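You operate a simulated robot arm through the tools that you are given. There is no shell and no other tool.

Carry out the task below with a simulated robot arm. There is one attempt and no reset: what you move stays moved.

Task
Oil the bare top of the yellow card's block and shut it away in the top blue drawer.
Fine: use the yellow brush and the oil in the steel dish; put the brush back. Set down upright: yellow brush. A coat counts when it lies all over at full strength: go over it till it gets no stronger.

Only the result counts: the job must be done as asked and must still hold three seconds after the hand-in. Knocking over, shifting, dropping, spilling or breaking anything else fails it.

Robot
A 7-joint arm with a three-finger gripper, fixed in place. Base frame: the origin is on the floor under the middle of its stand, x ahead of it, y to its left, z up; the work surface is at about z = 780. Lengths are in mm, angles in degrees, forces in N, time in s.
It reaches about 1342 mm from its shoulder. Its first joint turns from -166.0 to 166.0 degrees. Payload 2.69 kg.
The tool frame sits at the grasp point between the pads (the TCP): z along the fingers, y along the line on which they close. The tips reach 30 mm beyond it. The gripper opens to 128 mm; its body begins 117 mm behind the TCP.
Orientation is that of the tool frame in the base frame, as a unit quaternion [x, y, z, w]. With the fingers straight down and closing along the base's y, the tool's x points along the base's -x, its y along +y and its z along -z.

Tools
- The arm moves only by the tool step_arm. Its argument "moves" is one flat list of numbers, 7 for each row, row after row: the shift along the tool's x, y, z in mm, then the turn, a rotation vector about the tool's x, y, z in degrees, then the opening in per cent of the stroke, from 0 (shut) to 100 (fully open). In form: [tx, ty, tz, ax, ay, az, grip, tx, ty, tz, ax, ay, az, grip, ...]. A call has 1 to 20 rows; each row is the pose to reach, as a shift and turn from the pose commanded when the call began, along the tool's axes at that moment. Rows are played at 5 a second. More than 50 mm and 8.6 degrees between two rows, or a gripper value outside its range, and nothing of the call is played. A pose out of reach is approached as far as the arm can. The call stops where the force on the tool passes 40 N (or 10 N more than at its start, if that is more) or the arm is blocked; 0.2 s more then pass. The fingers move at their own pace (about 127 mm/s each) and stop on an object; they squeeze with about 29 N. The grip force told is the motor's: it shows also when the fingers shut on nothing. Time passes only in rows, and 0.2 s behind the last, so rows that repeat a pose let the fingers close. It gives the time, the measured TCP pose, the force on the tool (base axes), the opening and the grip force at its end, in the units of the frame above (readings bear some noise), with the torque about the TCP (base axes, N m) and any sound that the robot's microphone picked up.
- Cameras (640 x 400 px; columns grow to the right, rows downward): "scene" is fixed at [49.6, 500.5, 1463.3]; the picture's right is [0.19, -0.98, 0.00], its down [-0.69, -0.13, -0.71] and it looks along [0.70, 0.14, -0.70] (base axes); focal length 314 px, centre (320, 200). "wrist" rides on the gripper at [58, 54, -131] in the tool frame; the picture's right is [-0.68, 0.74, 0.00], its down [-0.62, -0.56, -0.55] and it looks along [-0.40, -0.37, 0.84] (tool axes); focal length 234 px, centre (320, 200). There is no depth. A picture from a camera that has moved, and an enlarged one, comes with that camera's place and axes in the base frame and with its lens.
- snapshot(camera): a new picture of that camera. It takes no simulated time.
- move_column(by): moves the trunk up (or, below 0, down) by that many mm; the arm rides with it, the base frame stays. It gives what a move gives, with no picture.
- close_up(camera, box): a new picture of the part [left, top, right, bottom] of that camera's present view, enlarged. It takes no simulated time.
- finish_job(): hands the job in; it is judged then, once.

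Nothing tells you positions but the pictures and the camera data. Unless the task says otherwise, let go and move clear before handing in.

The tools are called as name(argument=value, ...) on one line, values as JSON. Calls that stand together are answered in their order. step_arm: Moves the arm, as the interface text tells. Its arguments: {"type":"object","properties":{"moves":{"type":"array","items":{"type":"number"}}},"required":["moves"]} The other tools are called the same way: move_column (by) moves the trunk up or down; snapshot (camera) takes a picture; close_up (camera, box) takes an enlarged picture of a part of a camera's view; finish_job () hands the job in.

At the start:

```text
t: 0.0
tcp_pos: [481.0, 504.8, 1166.7]
tool_rot: [0.0, 1.0, 0.0, -0.001]
contact_force: [0.1, 0.4, -1.4]
moment: [0.01, 0.0, -0.05]
grip_width: 127.9
finger_force: 0.1
trunk travel left (down, up): [-150.0, 200.0]
```

scene: 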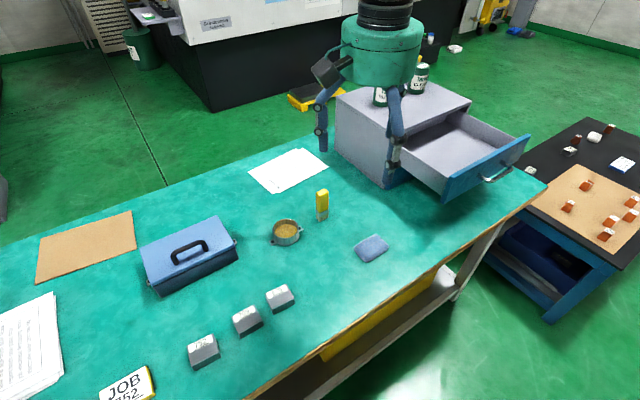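
wrist: 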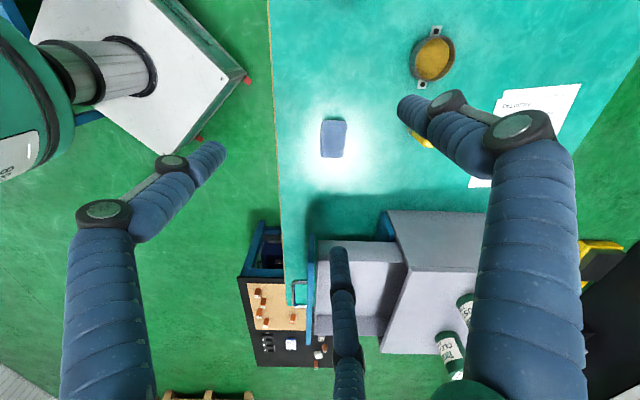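

I see a table with three pale blocks, a blue sponge, a yellow brush standing, a steel dish of oil, a toolbox, and an open drawer in a grey cabinet. I'll look closer at the card and the blocks before moving.

close_up(camera="scene", box=[80, 270, 320, 400])

close_up(camera="scene", box=[240, 170, 400, 270])

close_up(camera="scene", box=[320, 70, 560, 220])

close_up(camera="scene", box=[520, 110, 640, 250])

close_up(camera="wrist", box=[220, 220, 420, 370])

close_up(camera="scene", box=[0, 200, 160, 400])

```text
2.67 times, centred on (200, 335) of scene
camera zoom: at [49.6, 500.5, 1463.3], right [0.19, -0.98, 0.0], down [-0.69, -0.13, -0.71], along [0.7, 0.14, -0.7], focal length 837 px, centre (640, -160)
```

zoom: 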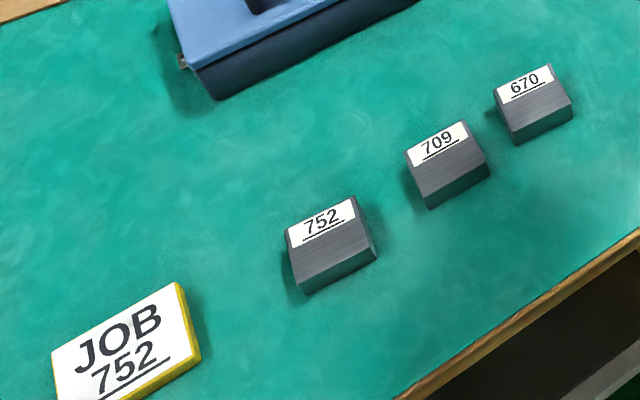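

```text
4.00 times, centred on (320, 220) of scene
camera zoom: at [49.6, 500.5, 1463.3], right [0.19, -0.98, 0.0], down [-0.69, -0.13, -0.71], along [0.7, 0.14, -0.7], focal length 1256 px, centre (320, 120)
```

zoom: 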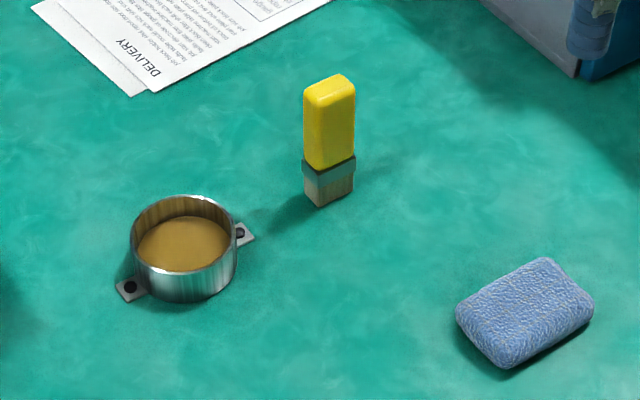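

```text
2.67 times, centred on (440, 145) of scene
camera zoom: at [49.6, 500.5, 1463.3], right [0.19, -0.98, 0.0], down [-0.69, -0.13, -0.71], along [0.7, 0.14, -0.7], focal length 837 px, centre (0, 347)
```

zoom: 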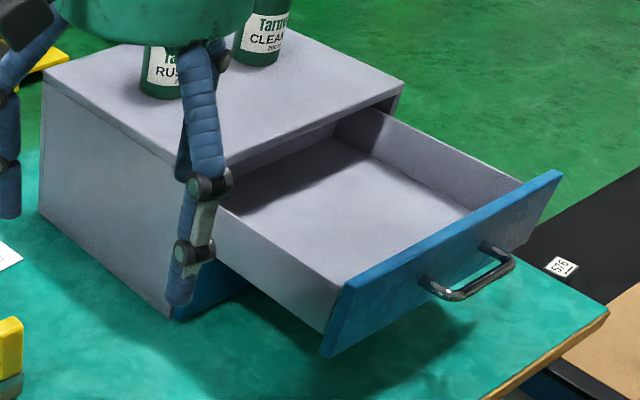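

```text
2.86 times, centred on (580, 180) of scene
camera zoom: at [49.6, 500.5, 1463.3], right [0.19, -0.98, 0.0], down [-0.69, -0.13, -0.71], along [0.7, 0.14, -0.7], focal length 897 px, centre (-423, 257)
```

zoom: 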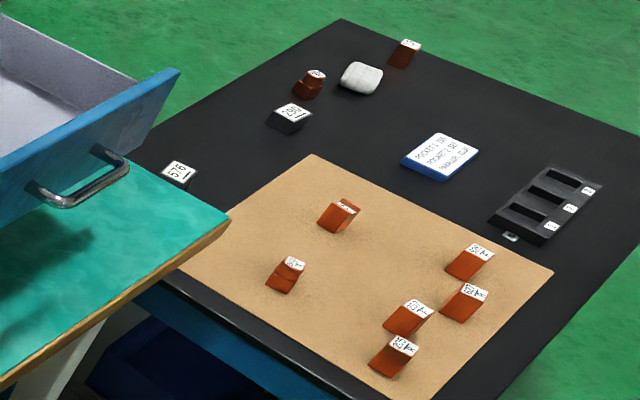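

```text
2.67 times, centred on (320, 295) of wrist
camera zoom: at [422.8, 559.3, 1298.6], right [0.68, 0.74, 0.0], down [0.62, -0.56, 0.55], along [0.4, -0.37, -0.84], focal length 624 px, centre (320, -53)
```

zoom: 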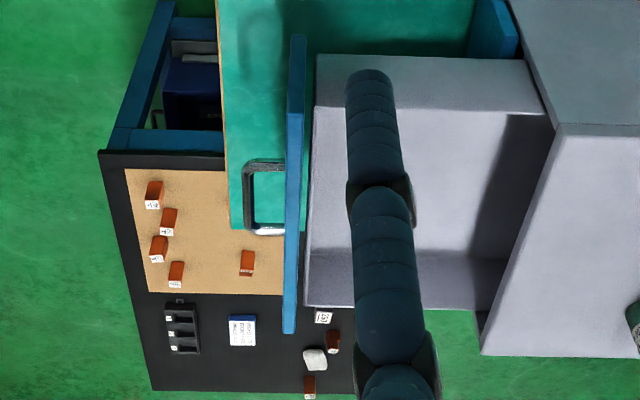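

```text
2.00 times, centred on (80, 300) of scene
camera zoom: at [49.6, 500.5, 1463.3], right [0.19, -0.98, 0.0], down [-0.69, -0.13, -0.71], along [0.7, 0.14, -0.7], focal length 628 px, centre (800, 0)
```

zoom: 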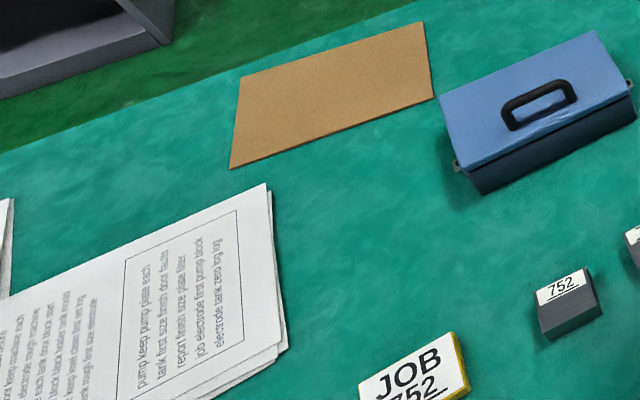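

The yellow card reads JOB 752, so the block marked 752 (leftmost, about (250, 780)) is the target. I'll check how the three fingers sit when partly closed, and look closer at the block's top.

close_up(camera="scene", box=[172, 325, 236, 373])

step_arm(moves=[0, 0, 0, 0, 0, 0, 10, 0, 0, 0, 0, 0, 0, 10, 0, 0, 0, 0, 0, 0, 10, 0, 0, 0, 0, 0, 0, 10])

snapshot(camera="wrist")

close_up(camera="scene", box=[280, 0, 480, 180])

```text
8.33 times, centred on (204, 349) of scene
camera zoom: at [49.6, 500.5, 1463.3], right [0.19, -0.98, 0.0], down [-0.69, -0.13, -0.71], along [0.7, 0.14, -0.7], focal length 2616 px, centre (1287, -1042)
```

zoom: 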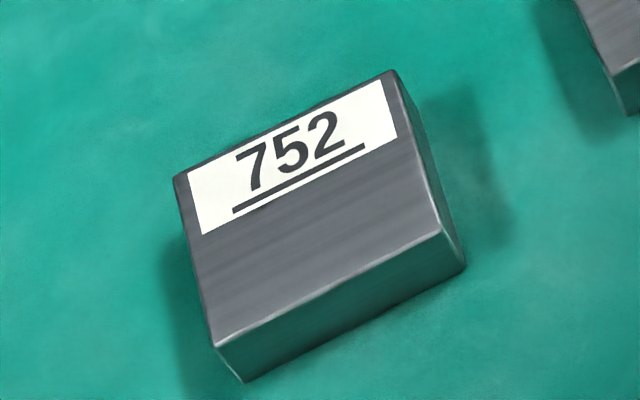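

```text
t: 1.0
tcp_pos: [481.1, 506.0, 1166.6]
tool_rot: [0.0, 1.0, 0.0, 0.0]
contact_force: [-0.5, -0.9, 0.6]
moment: [0.0, 0.01, -0.02]
grip_width: 12.8
finger_force: 0.0
trunk travel left (down, up): [-150.0, 200.0]
```

```text
taken
camera wrist: at [422.8, 559.3, 1298.6], right [0.68, 0.74, 0.0], down [0.62, -0.56, 0.55], along [0.4, -0.37, -0.84], focal length 234 px, centre (320, 200)
```

wrist: 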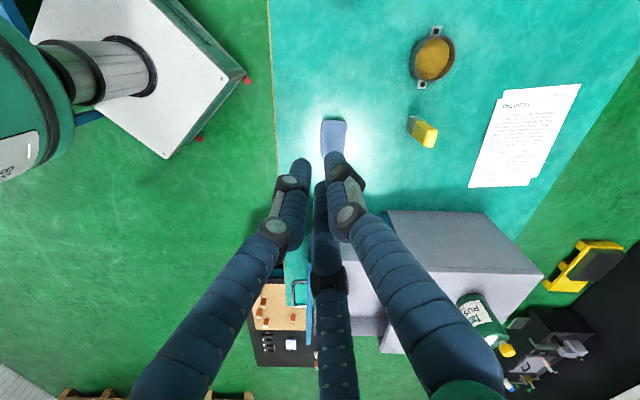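

```text
2.22 times, centred on (380, 90) of scene
camera zoom: at [49.6, 500.5, 1463.3], right [0.19, -0.98, 0.0], down [-0.69, -0.13, -0.71], along [0.7, 0.14, -0.7], focal length 698 px, centre (187, 444)
```

zoom: 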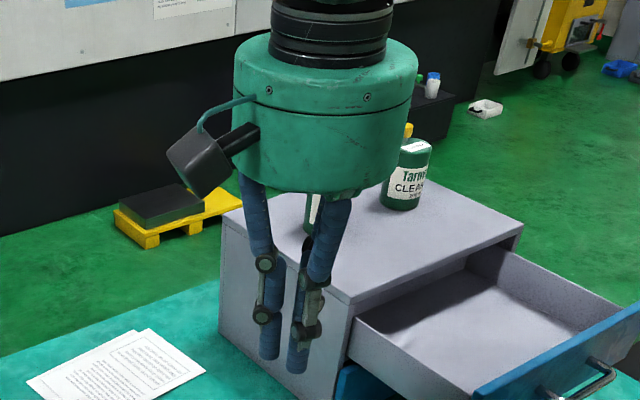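

Three fingers close radially at 120° onto the TCP; block 752 is about 54×44×24 mm centred near (239, 779), with its bare strip on the near side. Now I measure the brush, the dish and the drawer.

close_up(camera="scene", box=[302, 182, 342, 228])

close_up(camera="scene", box=[262, 210, 310, 254])

close_up(camera="wrist", box=[380, 10, 480, 170])

close_up(camera="scene", box=[370, 90, 540, 210])

```text
8.70 times, centred on (322, 205) of scene
camera zoom: at [49.6, 500.5, 1463.3], right [0.19, -0.98, 0.0], down [-0.69, -0.13, -0.71], along [0.7, 0.14, -0.7], focal length 2729 px, centre (303, 156)
```

zoom: 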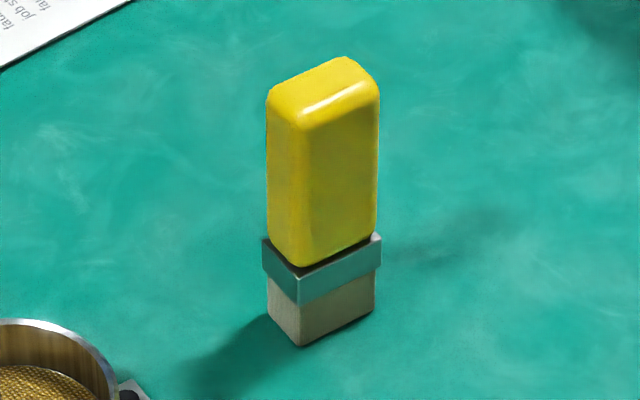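

```text
9.09 times, centred on (286, 232) of scene
camera zoom: at [49.6, 500.5, 1463.3], right [0.19, -0.98, 0.0], down [-0.69, -0.13, -0.71], along [0.7, 0.14, -0.7], focal length 2853 px, centre (629, -91)
```

zoom: 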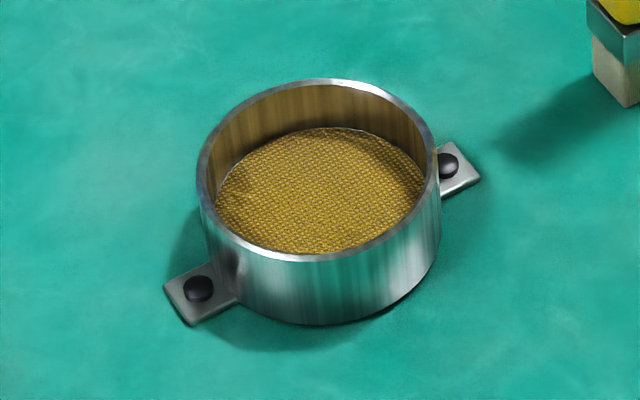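

```text
2.50 times, centred on (430, 90) of wrist
camera zoom: at [422.8, 559.3, 1298.6], right [0.68, 0.74, 0.0], down [0.62, -0.56, 0.55], along [0.4, -0.37, -0.84], focal length 585 px, centre (45, 475)
```

zoom: 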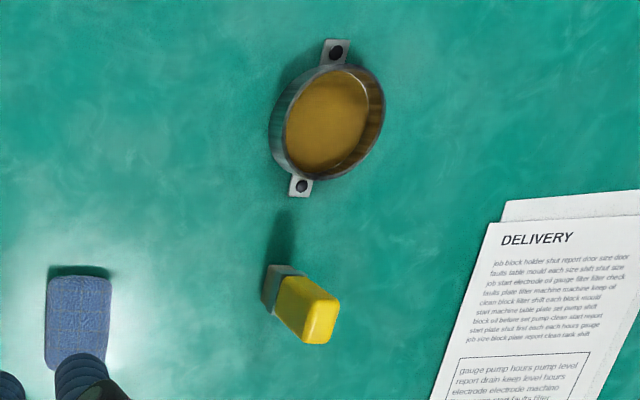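

```text
3.33 times, centred on (455, 150) of scene
camera zoom: at [49.6, 500.5, 1463.3], right [0.19, -0.98, 0.0], down [-0.69, -0.13, -0.71], along [0.7, 0.14, -0.7], focal length 1046 px, centre (-130, 367)
```

zoom: 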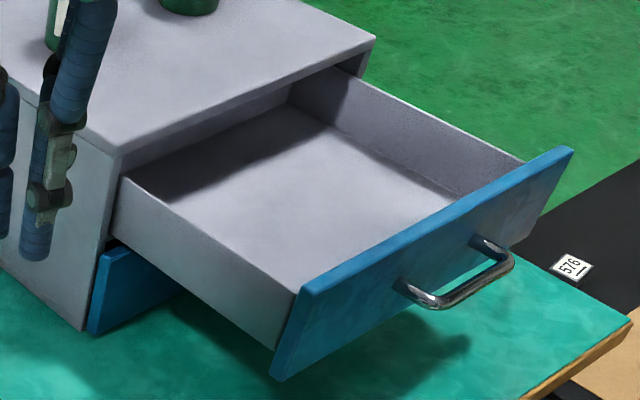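

The brush stands near (657, 612), about 105 mm tall, yawed about 45°; the dish is at about (575, 700). I'll move above the brush with the tool yawed to line up with it.

step_arm(moves=[-25.1, 15.1, 25.3, 0, 0, 6.43, 60, -50.3, 30.3, 50.6, 0, 0, 12.86, 60, -75.4, 45.4, 75.9, 0, 0, 19.29, 60, -100.6, 60.6, 101.1, 0, 0, 25.71, 60, -125.7, 75.7, 126.4, 0, 0, 32.14, 60, -150.9, 90.9, 151.7, 0, 0, 38.57, 60, -176, 106, 177, 0, 0, 45, 60, -176, 106, 177, 0, 0, 45, 60])

snapshot(camera="wrist")

snapshot(camera="scene")

```text
t: 2.8
tcp_pos: [656.6, 612.7, 989.3]
tool_rot: [0.383, 0.924, -0.001, 0.0]
contact_force: [0.6, 0.2, -0.6]
moment: [-0.02, 0.04, 0.0]
grip_width: 76.7
finger_force: 0.0
trunk travel left (down, up): [-150.0, 200.0]
```

```text
taken
camera wrist: at [653.9, 691.3, 1120.9], right [1.0, 0.04, 0.0], down [0.04, -0.83, 0.55], along [0.02, -0.55, -0.84], focal length 234 px, centre (320, 200)
```

wrist: 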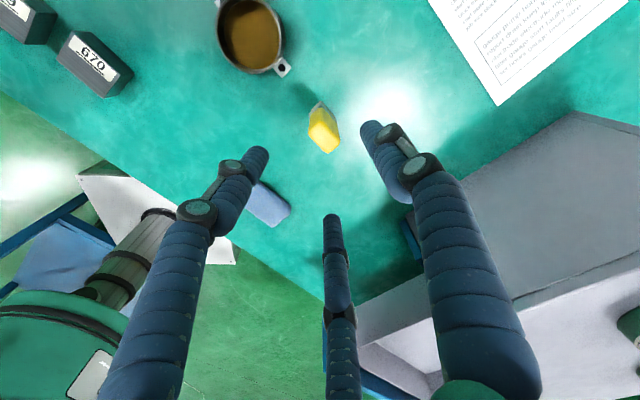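

```text
taken
```

scene: 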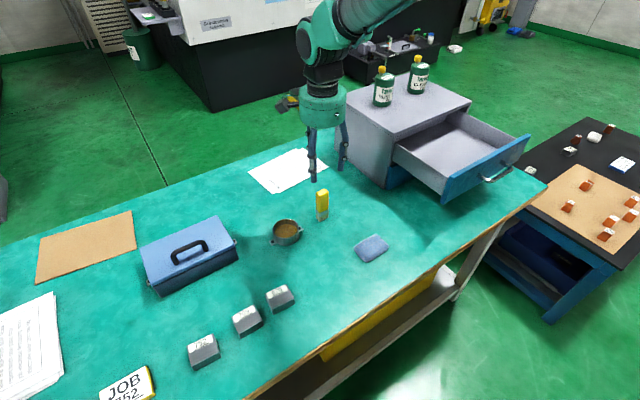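

The brush appears between the fingers in the wrist view. I'll enlarge it to refine its position and yaw.

close_up(camera="wrist", box=[280, 80, 380, 170])

close_up(camera="wrist", box=[200, 0, 300, 90])

close_up(camera="scene", box=[290, 110, 370, 230])

```text
4.44 times, centred on (330, 125) of wrist
camera zoom: at [653.9, 691.3, 1120.9], right [1.0, 0.04, 0.0], down [0.04, -0.83, 0.55], along [0.02, -0.55, -0.84], focal length 1041 px, centre (276, 533)
```

zoom: 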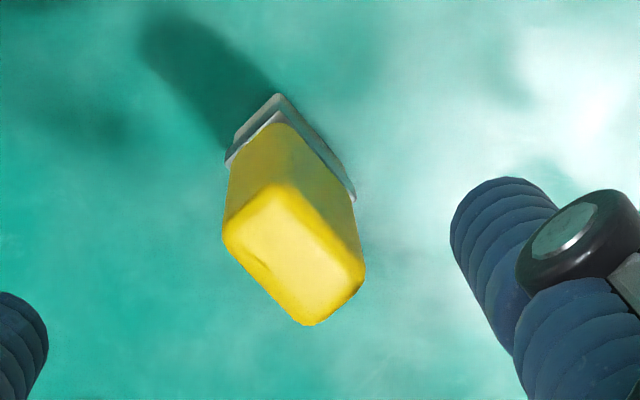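

```text
4.44 times, centred on (250, 45) of wrist
camera zoom: at [653.9, 691.3, 1120.9], right [1.0, 0.04, 0.0], down [0.04, -0.83, 0.55], along [0.02, -0.55, -0.84], focal length 1041 px, centre (631, 889)
```

zoom: 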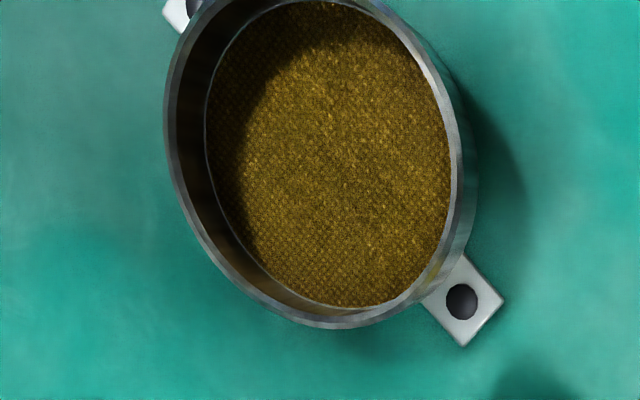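

```text
3.33 times, centred on (330, 170) of scene
camera zoom: at [49.6, 500.5, 1463.3], right [0.19, -0.98, 0.0], down [-0.69, -0.13, -0.71], along [0.7, 0.14, -0.7], focal length 1046 px, centre (287, 300)
```

zoom: 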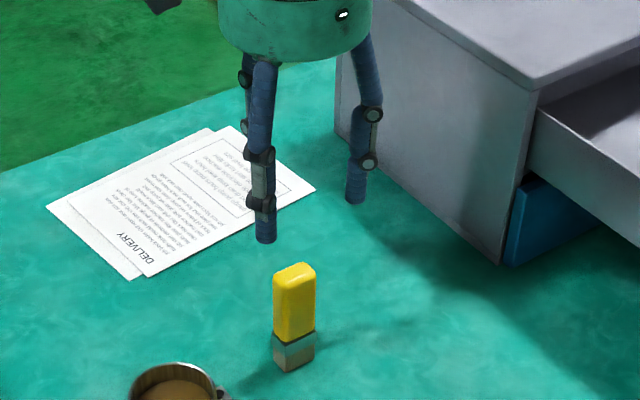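

The brush centre comes out near (661, 615), and the tool is offset well for a three-point grip on it. I'll descend so the TCP is mid-handle (z≈856), then close gently.

step_arm(moves=[-1, 0, 40, 0, 0, 0, 60, -1, 0, 80, 0, 0, 0, 60, -1, 0, 110, 0, 0, 0, 60, -1, 0, 133, 0, 0, 0, 60, -1, 0, 133, 0, 0, 0, 60])

snapshot(camera="wrist")

close_up(camera="scene", box=[280, 120, 360, 240])

```text
t: 4.0
tcp_pos: [656.9, 610.8, 856.1]
tool_rot: [0.383, 0.924, 0.0, 0.0]
contact_force: [0.1, -0.3, -0.1]
moment: [0.02, 0.01, 0.01]
grip_width: 77.0
finger_force: 0.0
trunk travel left (down, up): [-150.0, 200.0]
```

```text
taken
camera wrist: at [655.1, 690.6, 988.0], right [1.0, 0.04, 0.0], down [0.04, -0.84, 0.55], along [0.02, -0.55, -0.84], focal length 234 px, centre (320, 200)
```

wrist: 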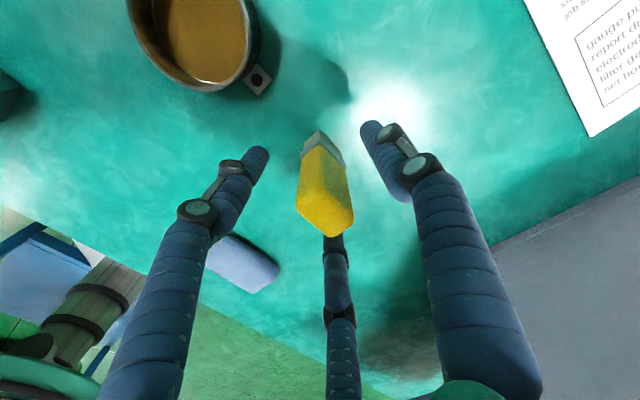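

```text
3.33 times, centred on (320, 180) of scene
camera zoom: at [49.6, 500.5, 1463.3], right [0.19, -0.98, 0.0], down [-0.69, -0.13, -0.71], along [0.7, 0.14, -0.7], focal length 1046 px, centre (320, 267)
```

zoom: 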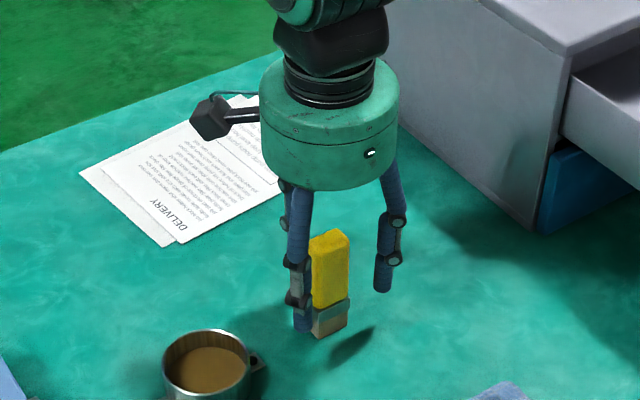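

The brush sits centred between the fingers as intended. Closing gently.

step_arm(moves=[0, 0, 0, 0, 0, 0, 40, 0, 0, 0, 0, 0, 0, 32, 0, 0, 0, 0, 0, 0, 28, 0, 0, 0, 0, 0, 0, 25, 0, 0, 0, 0, 0, 0, 22, 0, 0, 0, 0, 0, 0, 18, 0, 0, 0, 0, 0, 0, 10, 0, 0, 0, 0, 0, 0, 0, 0, 0, 0, 0, 0, 0, 0, 0, 0, 0, 0, 0, 0, 0])

close_up(camera="wrist", box=[220, 80, 420, 280])

close_up(camera="scene", box=[290, 150, 350, 240])

```text
t: 6.2
tcp_pos: [657.9, 611.4, 856.4]
tool_rot: [0.382, 0.924, 0.0, 0.0]
contact_force: [0.6, 0.5, 0.4]
moment: [0.02, 0.0, -0.01]
grip_width: 30.9
finger_force: 29.1
trunk travel left (down, up): [-150.0, 200.0]
```

```text
2.00 times, centred on (320, 180) of wrist
camera zoom: at [655.0, 690.4, 988.5], right [1.0, 0.04, 0.0], down [0.04, -0.84, 0.55], along [0.02, -0.55, -0.84], focal length 468 px, centre (320, 240)
```

zoom: 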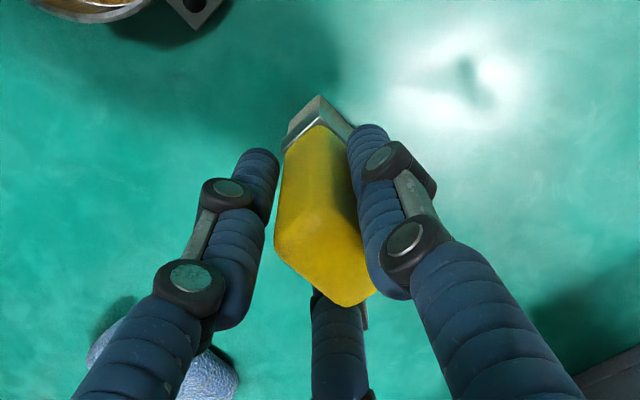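

```text
4.44 times, centred on (320, 195) of scene
camera zoom: at [49.6, 500.5, 1463.3], right [0.19, -0.98, 0.0], down [-0.69, -0.13, -0.71], along [0.7, 0.14, -0.7], focal length 1395 px, centre (320, 222)
```

zoom: 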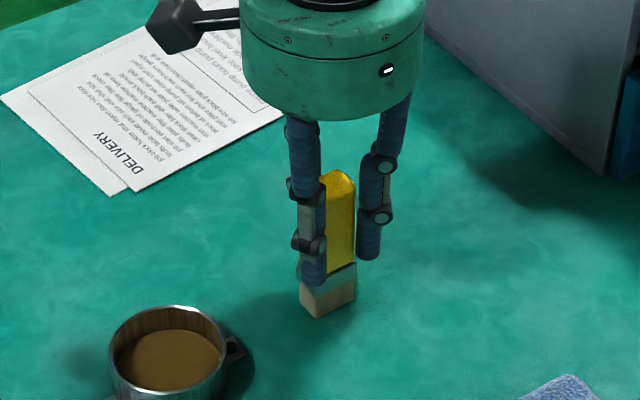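

The fingers hold the brush at 31 mm width with 29 N. I'll lift it straight up and check it.

step_arm(moves=[0, 0, -10, 0, 0, 0, 0, 0, 0, -40, 0, 0, 0, 0, 0, 0, -80, 0, 0, 0, 0, 0, 0, -100, 0, 0, 0, 0, 0, 0, -100, 0, 0, 0, 0])

snapshot(camera="scene")

snapshot(camera="wrist")

close_up(camera="scene", box=[270, 110, 370, 230])

```text
t: 7.4
tcp_pos: [657.5, 609.7, 955.5]
tool_rot: [0.383, 0.924, -0.001, 0.0]
contact_force: [-0.4, -0.2, -1.3]
moment: [0.0, -0.03, 0.0]
grip_width: 31.0
finger_force: 28.5
trunk travel left (down, up): [-150.0, 200.0]
```

```text
taken
```

scene: 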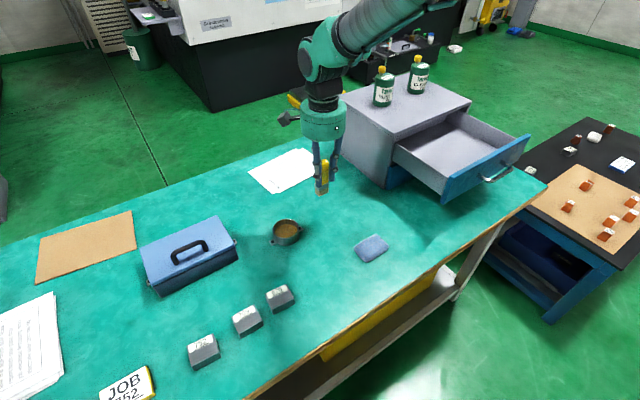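

```text
taken
camera wrist: at [654.7, 690.0, 1088.6], right [1.0, 0.04, 0.0], down [0.04, -0.84, 0.55], along [0.02, -0.55, -0.84], focal length 234 px, centre (320, 200)
```

wrist: 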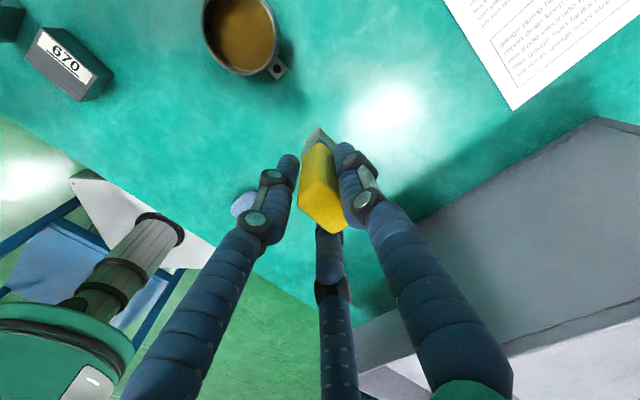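

```text
3.33 times, centred on (320, 170) of scene
camera zoom: at [49.6, 500.5, 1463.3], right [0.19, -0.98, 0.0], down [-0.69, -0.13, -0.71], along [0.7, 0.14, -0.7], focal length 1046 px, centre (320, 300)
```

zoom: 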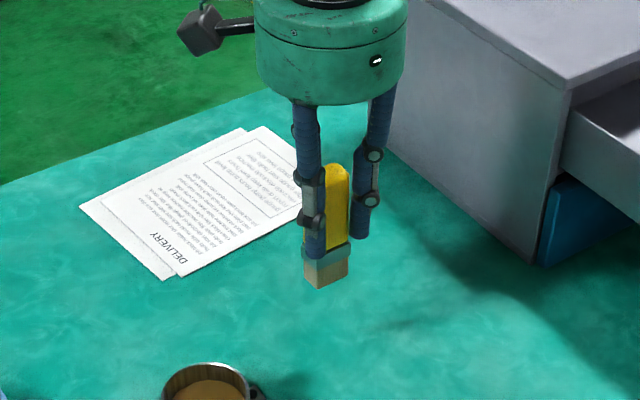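

The brush hangs straight in the grip. The dish centre is near (575, 700) with its rim at about z=811; I'll move over it at height and check alignment.

step_arm(moves=[30, 0, 0, 0, 0, 0, 0, 60, 0, 0, 0, 0, 0, 0, 90, 0, 0, 0, 0, 0, 0, 120.5, -0.3, 0, 0, 0, 0, 0, 120.5, -0.3, 0, 0, 0, 0, 0])

snapshot(camera="wrist")

close_up(camera="scene", box=[240, 150, 340, 260])

```text
t: 8.6
tcp_pos: [569.3, 696.3, 956.3]
tool_rot: [0.383, 0.924, -0.001, 0.0]
contact_force: [0.3, 0.7, -0.6]
moment: [-0.03, -0.04, -0.01]
grip_width: 30.9
finger_force: 28.8
trunk travel left (down, up): [-150.0, 200.0]
```

```text
taken
camera wrist: at [567.6, 775.6, 1088.6], right [1.0, 0.04, 0.0], down [0.04, -0.83, 0.55], along [0.02, -0.55, -0.84], focal length 234 px, centre (320, 200)
```

wrist: 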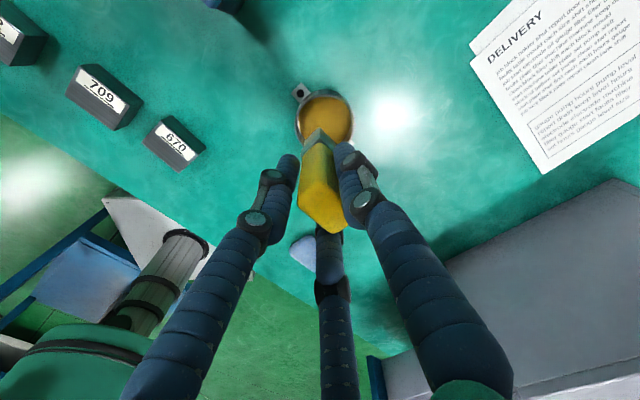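

```text
3.64 times, centred on (290, 205) of scene
camera zoom: at [49.6, 500.5, 1463.3], right [0.19, -0.98, 0.0], down [-0.69, -0.13, -0.71], along [0.7, 0.14, -0.7], focal length 1141 px, centre (429, 182)
```

zoom: 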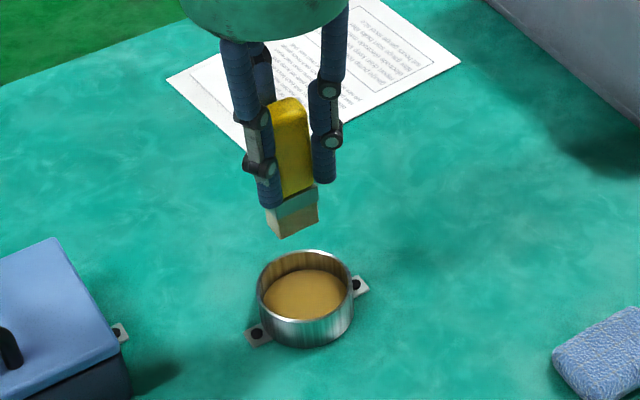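

I'll enlarge the wrist view to check where the bristles point relative to the dish.

close_up(camera="wrist", box=[270, 70, 380, 170])

```text
4.00 times, centred on (325, 120) of wrist
camera zoom: at [567.6, 775.6, 1088.6], right [1.0, 0.04, 0.0], down [0.04, -0.83, 0.55], along [0.02, -0.55, -0.84], focal length 937 px, centre (300, 520)
```

zoom: 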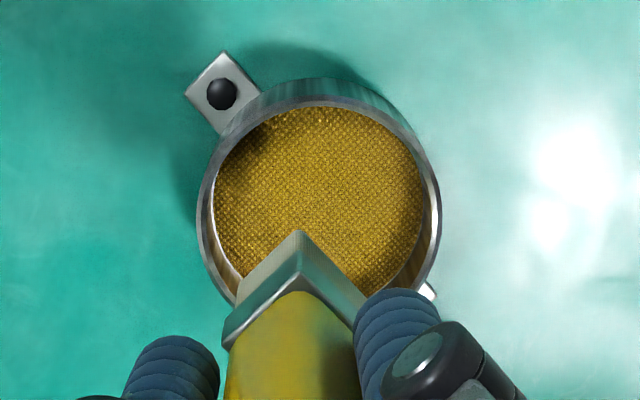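

The bristles are about 2 mm off the dish centre, so I'll correct that and dip slowly into the oil, watching the force.

step_arm(moves=[-1.4, 1.4, 0, 0, 0, 0, 0, -1.4, 1.4, 30, 0, 0, 0, 0, -1.4, 1.4, 60, 0, 0, 0, 0, -1.4, 1.4, 75, 0, 0, 0, 0, -1.4, 1.4, 84, 0, 0, 0, 0, -1.4, 1.4, 89, 0, 0, 0, 0, -1.4, 1.4, 89, 0, 0, 0, 0])

close_up(camera="scene", box=[250, 180, 330, 260])

close_up(camera="wrist", box=[250, 60, 400, 190])

```text
t: 10.2
tcp_pos: [574.1, 695.2, 868.8]
tool_rot: [0.383, 0.924, 0.0, 0.001]
contact_force: [-0.5, 0.0, 4.4]
moment: [0.05, -0.03, 0.02]
grip_width: 30.9
finger_force: 28.8
trunk travel left (down, up): [-150.0, 200.0]
```

```text
5.00 times, centred on (290, 220) of scene
camera zoom: at [49.6, 500.5, 1463.3], right [0.19, -0.98, 0.0], down [-0.69, -0.13, -0.71], along [0.7, 0.14, -0.7], focal length 1569 px, centre (470, 100)
```

zoom: 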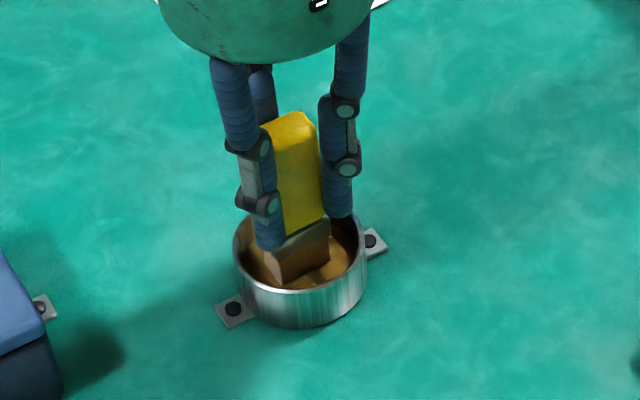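

```text
3.08 times, centred on (325, 125) of wrist
camera zoom: at [570.9, 775.5, 1000.5], right [1.0, 0.04, 0.0], down [0.04, -0.84, 0.55], along [0.02, -0.55, -0.84], focal length 720 px, centre (305, 431)
```

zoom: 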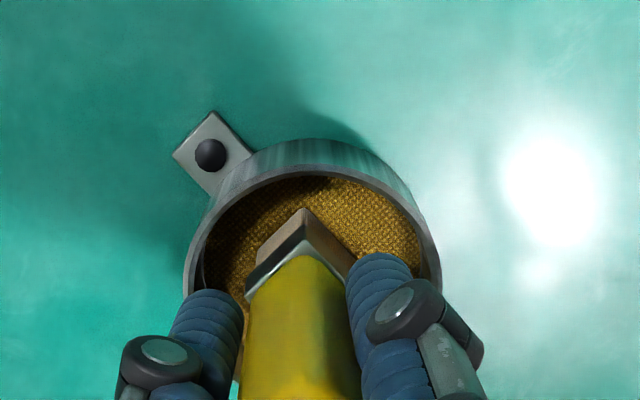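

The bristles have darkened in the oil with about 4 N on the pad, so the brush is loaded. I'll hold briefly, then lift straight out.

step_arm(moves=[0, 0, 1, 0, 0, 0, 0, 0, 0, 1, 0, 0, 0, 0, 0, 0, 1, 0, 0, 0, 0, 0, 0, -5, 0, 0, 0, 0, 0, 0, -30, 0, 0, 0, 0, 0, 0, -65, 0, 0, 0, 0, 0, 0, -100, 0, 0, 0, 0, 0, 0, -130, 0, 0, 0, 0, 0, 0, -130, 0, 0, 0, 0])

close_up(camera="scene", box=[240, 120, 340, 260])

close_up(camera="wrist", box=[260, 70, 390, 190])

```text
t: 12.2
tcp_pos: [572.9, 695.2, 999.7]
tool_rot: [0.383, 0.924, 0.0, 0.0]
contact_force: [0.5, -0.1, 0.0]
moment: [0.04, -0.04, 0.03]
grip_width: 30.9
finger_force: 28.8
trunk travel left (down, up): [-150.0, 200.0]
```

```text
2.86 times, centred on (290, 190) of scene
camera zoom: at [49.6, 500.5, 1463.3], right [0.19, -0.98, 0.0], down [-0.69, -0.13, -0.71], along [0.7, 0.14, -0.7], focal length 897 px, centre (406, 229)
```

zoom: 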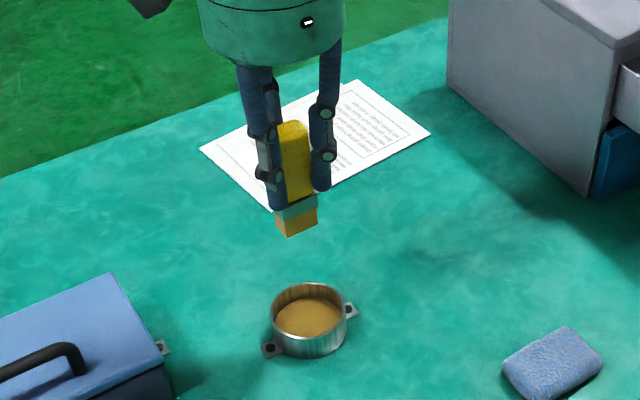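

```text
3.33 times, centred on (325, 130) of wrist
camera zoom: at [570.6, 774.8, 1130.2], right [1.0, 0.04, 0.0], down [0.04, -0.84, 0.55], along [0.02, -0.55, -0.84], focal length 781 px, centre (303, 433)
```

zoom: 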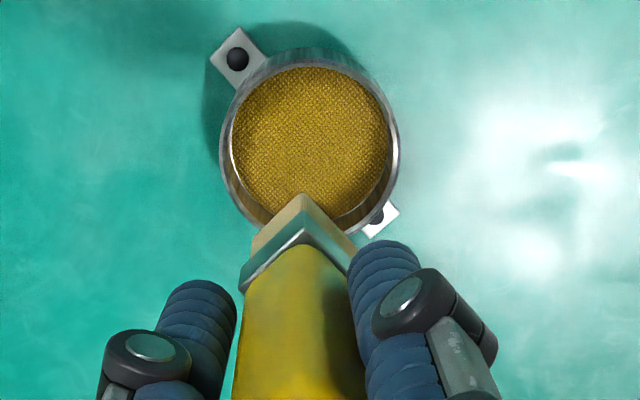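

The bristles are amber now — loaded. I'll carry the brush over towards block 752, staying high above the toolbox and other blocks.

step_arm(moves=[37, -23.5, 0, 0, 0, 0, 0, 73.9, -47, 0, 0, 0, 0, 0, 110.9, -70.5, 0, 0, 0, 0, 0, 147.8, -94, 0, 0, 0, 0, 0, 184.8, -117.6, 0, 0, 0, 0, 0, 221.7, -141.1, 0, 0, 0, 0, 0, 258.7, -164.6, 0, 0, 0, 0, 0, 295.6, -188.1, 0, 0, 0, 0, 0, 295.6, -188.1, 30, 0, 0, 0, 0, 295.6, -188.1, 40, 0, 0, 0, 0, 295.6, -188.1, 40, 0, 0, 0, 0])

snapshot(camera="wrist")

snapshot(camera="scene")

close_up(camera="wrist", box=[270, 70, 380, 170])

```text
t: 14.6
tcp_pos: [232.1, 772.4, 958.3]
tool_rot: [0.383, 0.924, 0.0, -0.001]
contact_force: [1.3, -0.1, -0.5]
moment: [-0.05, 0.06, 0.0]
grip_width: 30.6
finger_force: 29.2
trunk travel left (down, up): [-150.0, 200.0]
```

```text
taken
camera wrist: at [229.3, 851.2, 1089.2], right [1.0, 0.04, 0.0], down [0.04, -0.84, 0.55], along [0.02, -0.55, -0.84], focal length 234 px, centre (320, 200)
```

wrist: 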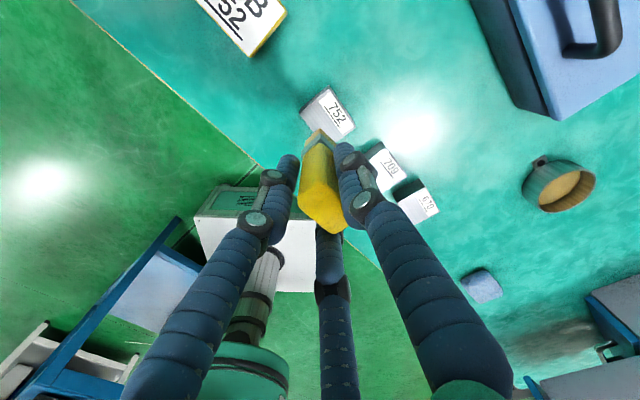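

```text
taken
```

scene: 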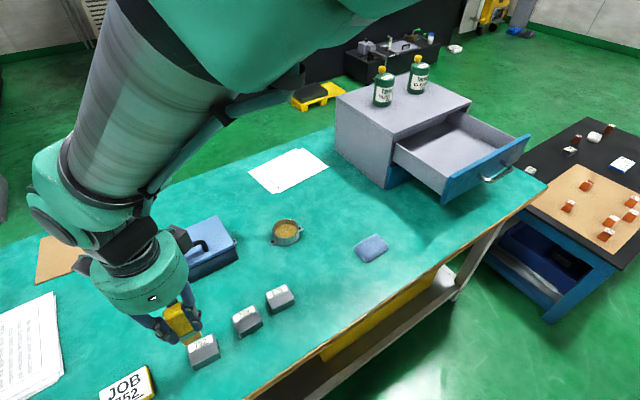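

```text
4.00 times, centred on (325, 120) of wrist
camera zoom: at [229.3, 851.2, 1089.2], right [1.0, 0.04, 0.0], down [0.04, -0.84, 0.55], along [0.02, -0.55, -0.84], focal length 937 px, centre (300, 520)
```

zoom: 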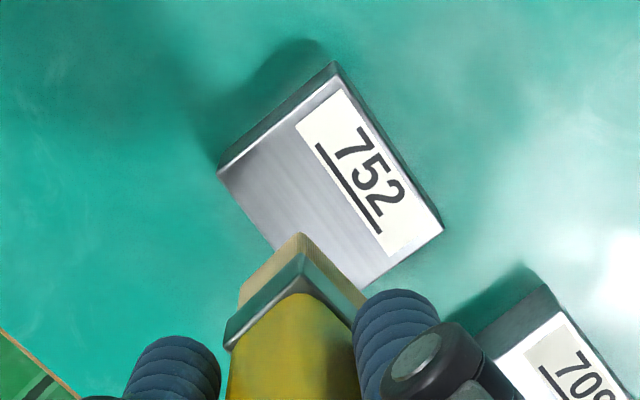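

Block 752's centre is near (242, 780), its long side at −50°, and the bare strip runs on the near side of the label. I'll align the brush with the strip (5° turn) and lower it to just above the top to feel for contact.

step_arm(moves=[-0.5, -1.5, 20, 0, 0, 3, 0, -0.5, -1.5, 50, 0, 0, 5, 0, -0.5, -1.5, 65, 0, 0, 5, 0, -0.5, -1.5, 72, 0, 0, 5, 0, -0.5, -1.5, 74, 0, 0, 5, 0, -0.5, -1.5, 74, 0, 0, 5, 0])

close_up(camera="scene", box=[150, 290, 260, 390])

close_up(camera="wrist", box=[250, 60, 400, 190])

```text
t: 16.0
tcp_pos: [230.5, 769.6, 883.0]
tool_rot: [0.423, 0.906, 0.0, -0.001]
contact_force: [1.3, 0.1, 0.1]
moment: [0.01, -0.03, -0.01]
grip_width: 30.6
finger_force: 29.1
trunk travel left (down, up): [-150.0, 200.0]
```

```text
4.00 times, centred on (205, 340) of scene
camera zoom: at [49.6, 500.5, 1463.3], right [0.19, -0.98, 0.0], down [-0.69, -0.13, -0.71], along [0.7, 0.14, -0.7], focal length 1256 px, centre (780, -360)
```

zoom: 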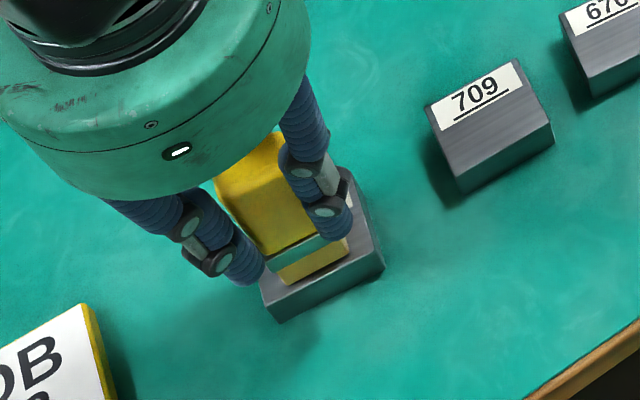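

```text
3.08 times, centred on (325, 125) of wrist
camera zoom: at [234.6, 850.0, 1015.3], right [1.0, -0.04, 0.0], down [-0.04, -0.84, 0.55], along [-0.02, -0.55, -0.84], focal length 720 px, centre (305, 431)
```

zoom: 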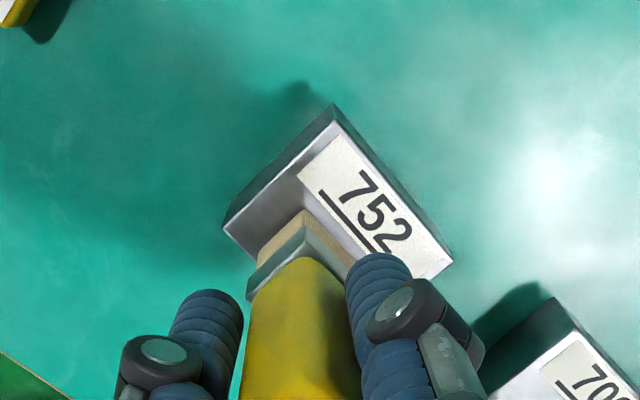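

The brush is aligned over the bare strip, just above it. I'll lower in small steps to touch.

step_arm(moves=[0, 0, 1, 0, 0, 0, 0, 0, 0, 2, 0, 0, 0, 0, 0, 0, 2.5, 0, 0, 0, 0, 0, 0, 2.5, 0, 0, 0, 0])

step_arm(moves=[0, 0, 1, 0, 0, 0, 0, 0, 0, 1, 0, 0, 0, 0])

```text
t: 17.0
tcp_pos: [230.2, 770.4, 881.9]
tool_rot: [0.423, 0.906, 0.001, 0.0]
contact_force: [1.3, -1.1, 10.6]
moment: [0.03, 0.01, -0.01]
grip_width: 26.4
finger_force: 28.8
trunk travel left (down, up): [-150.0, 200.0]
```

```text
t: 17.6
tcp_pos: [230.9, 769.5, 881.3]
tool_rot: [0.423, 0.906, 0.001, -0.001]
contact_force: [1.1, -1.9, 19.7]
moment: [-0.06, 0.13, 0.01]
grip_width: 26.1
finger_force: 28.7
trunk travel left (down, up): [-150.0, 200.0]
```

The force rose quickly and the grip width dropped, so the brush shifted a bit in the hand. I'll back off to a light touch and look.

step_arm(moves=[0, 0, -1, 0, 0, 0, 0, 0, 0, -2, 0, 0, 0, 0, 0, 0, -2, 0, 0, 0, 0])

close_up(camera="scene", box=[150, 290, 260, 390])

close_up(camera="wrist", box=[230, 80, 410, 250])

```text
t: 18.4
tcp_pos: [230.9, 770.0, 881.7]
tool_rot: [0.422, 0.906, 0.0, 0.0]
contact_force: [0.6, 1.7, 6.3]
moment: [0.17, 0.06, -0.02]
grip_width: 26.1
finger_force: 28.7
trunk travel left (down, up): [-150.0, 200.0]
```

```text
4.00 times, centred on (205, 340) of scene
camera zoom: at [49.6, 500.5, 1463.3], right [0.19, -0.98, 0.0], down [-0.69, -0.13, -0.71], along [0.7, 0.14, -0.7], focal length 1256 px, centre (780, -360)
```

zoom: 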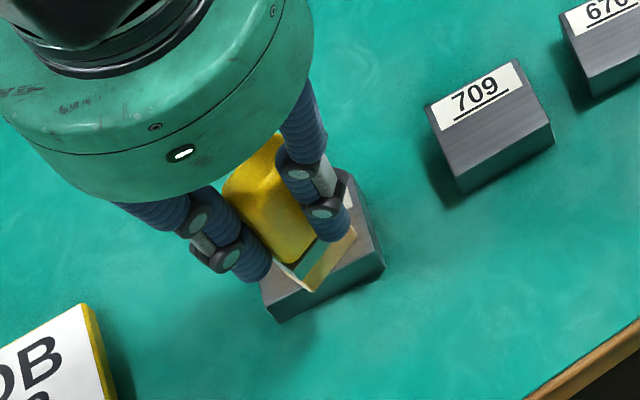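

```text
2.35 times, centred on (320, 165) of wrist
camera zoom: at [234.7, 849.2, 1013.5], right [1.0, -0.04, 0.0], down [-0.04, -0.83, 0.55], along [-0.02, -0.55, -0.84], focal length 551 px, centre (320, 282)
```

zoom: 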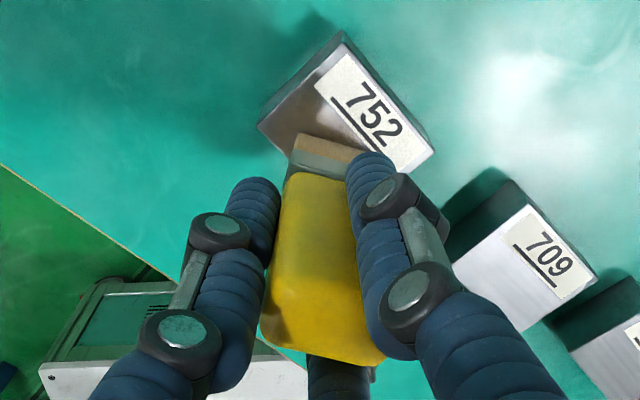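

The brush twisted about the vertical in the grip and the bare strip shows oil. I'll lift clear to inspect the grip and the block.

step_arm(moves=[0, 0, -10, 0, 0, 0, 0, 0, 0, -40, 0, 0, 0, 0, 0, 0, -80, 0, 0, 0, 0, 0, 0, -80, 0, 0, 0, 0])

close_up(camera="scene", box=[130, 260, 260, 390])

close_up(camera="wrist", box=[230, 60, 410, 250])

close_up(camera="wrist", box=[270, 70, 380, 170])

```text
t: 19.4
tcp_pos: [231.9, 769.3, 962.0]
tool_rot: [0.423, 0.906, 0.0, 0.0]
contact_force: [-0.1, 0.2, 0.0]
moment: [0.05, -0.06, -0.04]
grip_width: 26.1
finger_force: 28.5
trunk travel left (down, up): [-150.0, 200.0]
```

```text
3.08 times, centred on (195, 325) of scene
camera zoom: at [49.6, 500.5, 1463.3], right [0.19, -0.98, 0.0], down [-0.69, -0.13, -0.71], along [0.7, 0.14, -0.7], focal length 966 px, centre (705, -185)
```

zoom: 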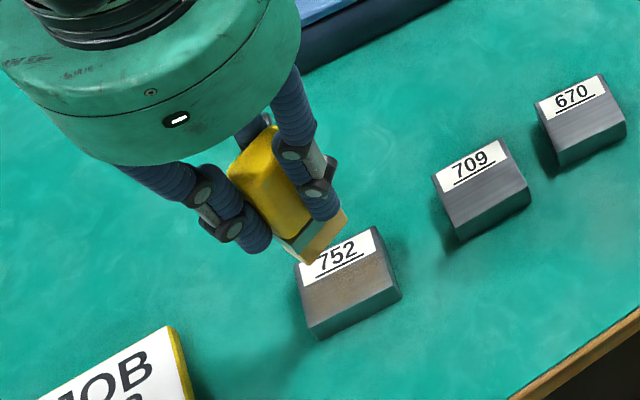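

```text
2.11 times, centred on (320, 155) of wrist
camera zoom: at [235.6, 848.9, 1094.4], right [1.0, -0.04, 0.0], down [-0.04, -0.84, 0.55], along [-0.02, -0.55, -0.84], focal length 493 px, centre (320, 295)
```

zoom: 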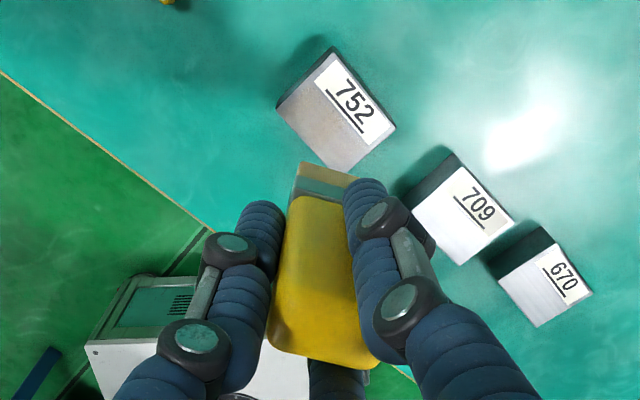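

```text
4.00 times, centred on (325, 120) of wrist
camera zoom: at [235.6, 848.9, 1094.4], right [1.0, -0.04, 0.0], down [-0.04, -0.84, 0.55], along [-0.02, -0.55, -0.84], focal length 937 px, centre (300, 520)
```

zoom: 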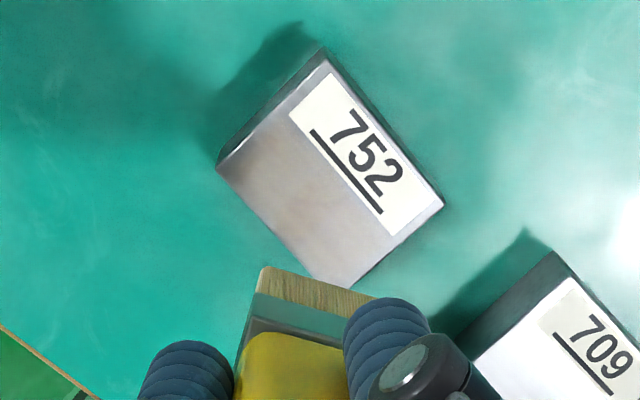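

The brush settled into a firmer hold, turned about 32° relative to the tool; the block hasn't moved and oil is showing on the bare strip. I'll turn the tool to re-align the bristles with the strip and check.

step_arm(moves=[0.9, 1.3, 0, 0, 0, 8, 0, 1.8, 2.6, 0, 0, 0, 16, 0, 2.7, 3.9, 0, 0, 0, 24, 0, 3.7, 5.2, 0, 0, 0, 32, 0, 3.7, 5.2, 0, 0, 0, 32, 0])

close_up(camera="wrist", box=[230, 60, 410, 250])

close_up(camera="wrist", box=[260, 70, 370, 170])

close_up(camera="scene", box=[130, 260, 260, 390])

```text
t: 20.6
tcp_pos: [233.1, 776.9, 962.3]
tool_rot: [0.656, 0.755, 0.0, 0.0]
contact_force: [-0.6, 0.0, -0.1]
moment: [-0.02, 0.03, 0.0]
grip_width: 26.0
finger_force: 29.5
trunk travel left (down, up): [-150.0, 200.0]
```

```text
2.11 times, centred on (320, 155) of wrist
camera zoom: at [278.3, 841.9, 1093.8], right [0.82, -0.57, 0.0], down [-0.47, -0.69, 0.55], along [-0.31, -0.45, -0.84], focal length 493 px, centre (320, 295)
```

zoom: 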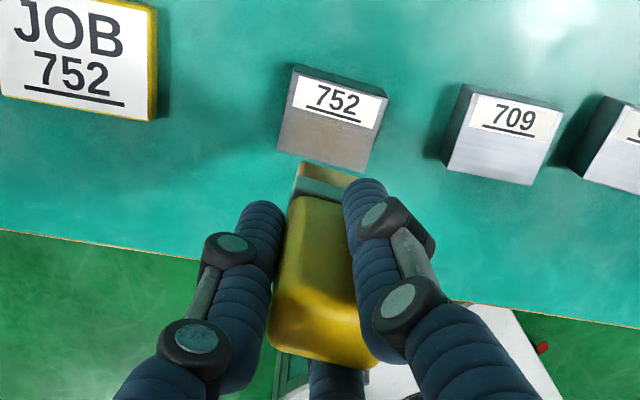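

```text
4.00 times, centred on (315, 120) of wrist
camera zoom: at [278.3, 841.9, 1093.8], right [0.82, -0.57, 0.0], down [-0.47, -0.69, 0.55], along [-0.31, -0.45, -0.84], focal length 937 px, centre (340, 520)
```

zoom: 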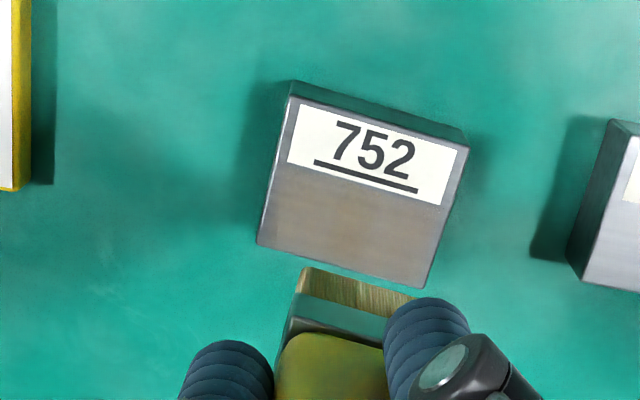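

```text
3.08 times, centred on (195, 325) of scene
camera zoom: at [49.6, 500.5, 1463.3], right [0.19, -0.98, 0.0], down [-0.69, -0.13, -0.71], along [0.7, 0.14, -0.7], focal length 966 px, centre (705, -185)
```

zoom: 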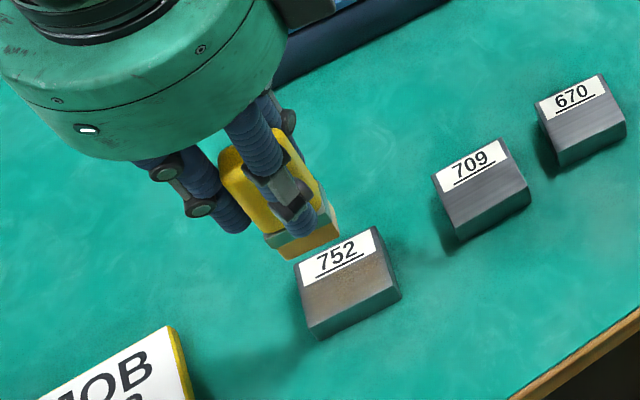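

The bristles now line up exactly with the bare strip. I'll lower to a light touch at the strip's centre.

step_arm(moves=[0, 0, 30, 0, 0, 0, 0, 0, 0, 60, 0, 0, 0, 0, 0, 0, 74, 0, 0, 0, 0, 0, 0, 78, 0, 0, 0, 0, 0, 0, 79.3, 0, 0, 0, 0, 0, 0, 79.3, 0, 0, 0, 0])

```text
t: 22.0
tcp_pos: [233.1, 776.4, 882.5]
tool_rot: [0.656, 0.755, 0.0, 0.0]
contact_force: [0.5, 0.7, -0.4]
moment: [-0.02, 0.0, -0.01]
grip_width: 26.1
finger_force: 29.1
trunk travel left (down, up): [-150.0, 200.0]
```

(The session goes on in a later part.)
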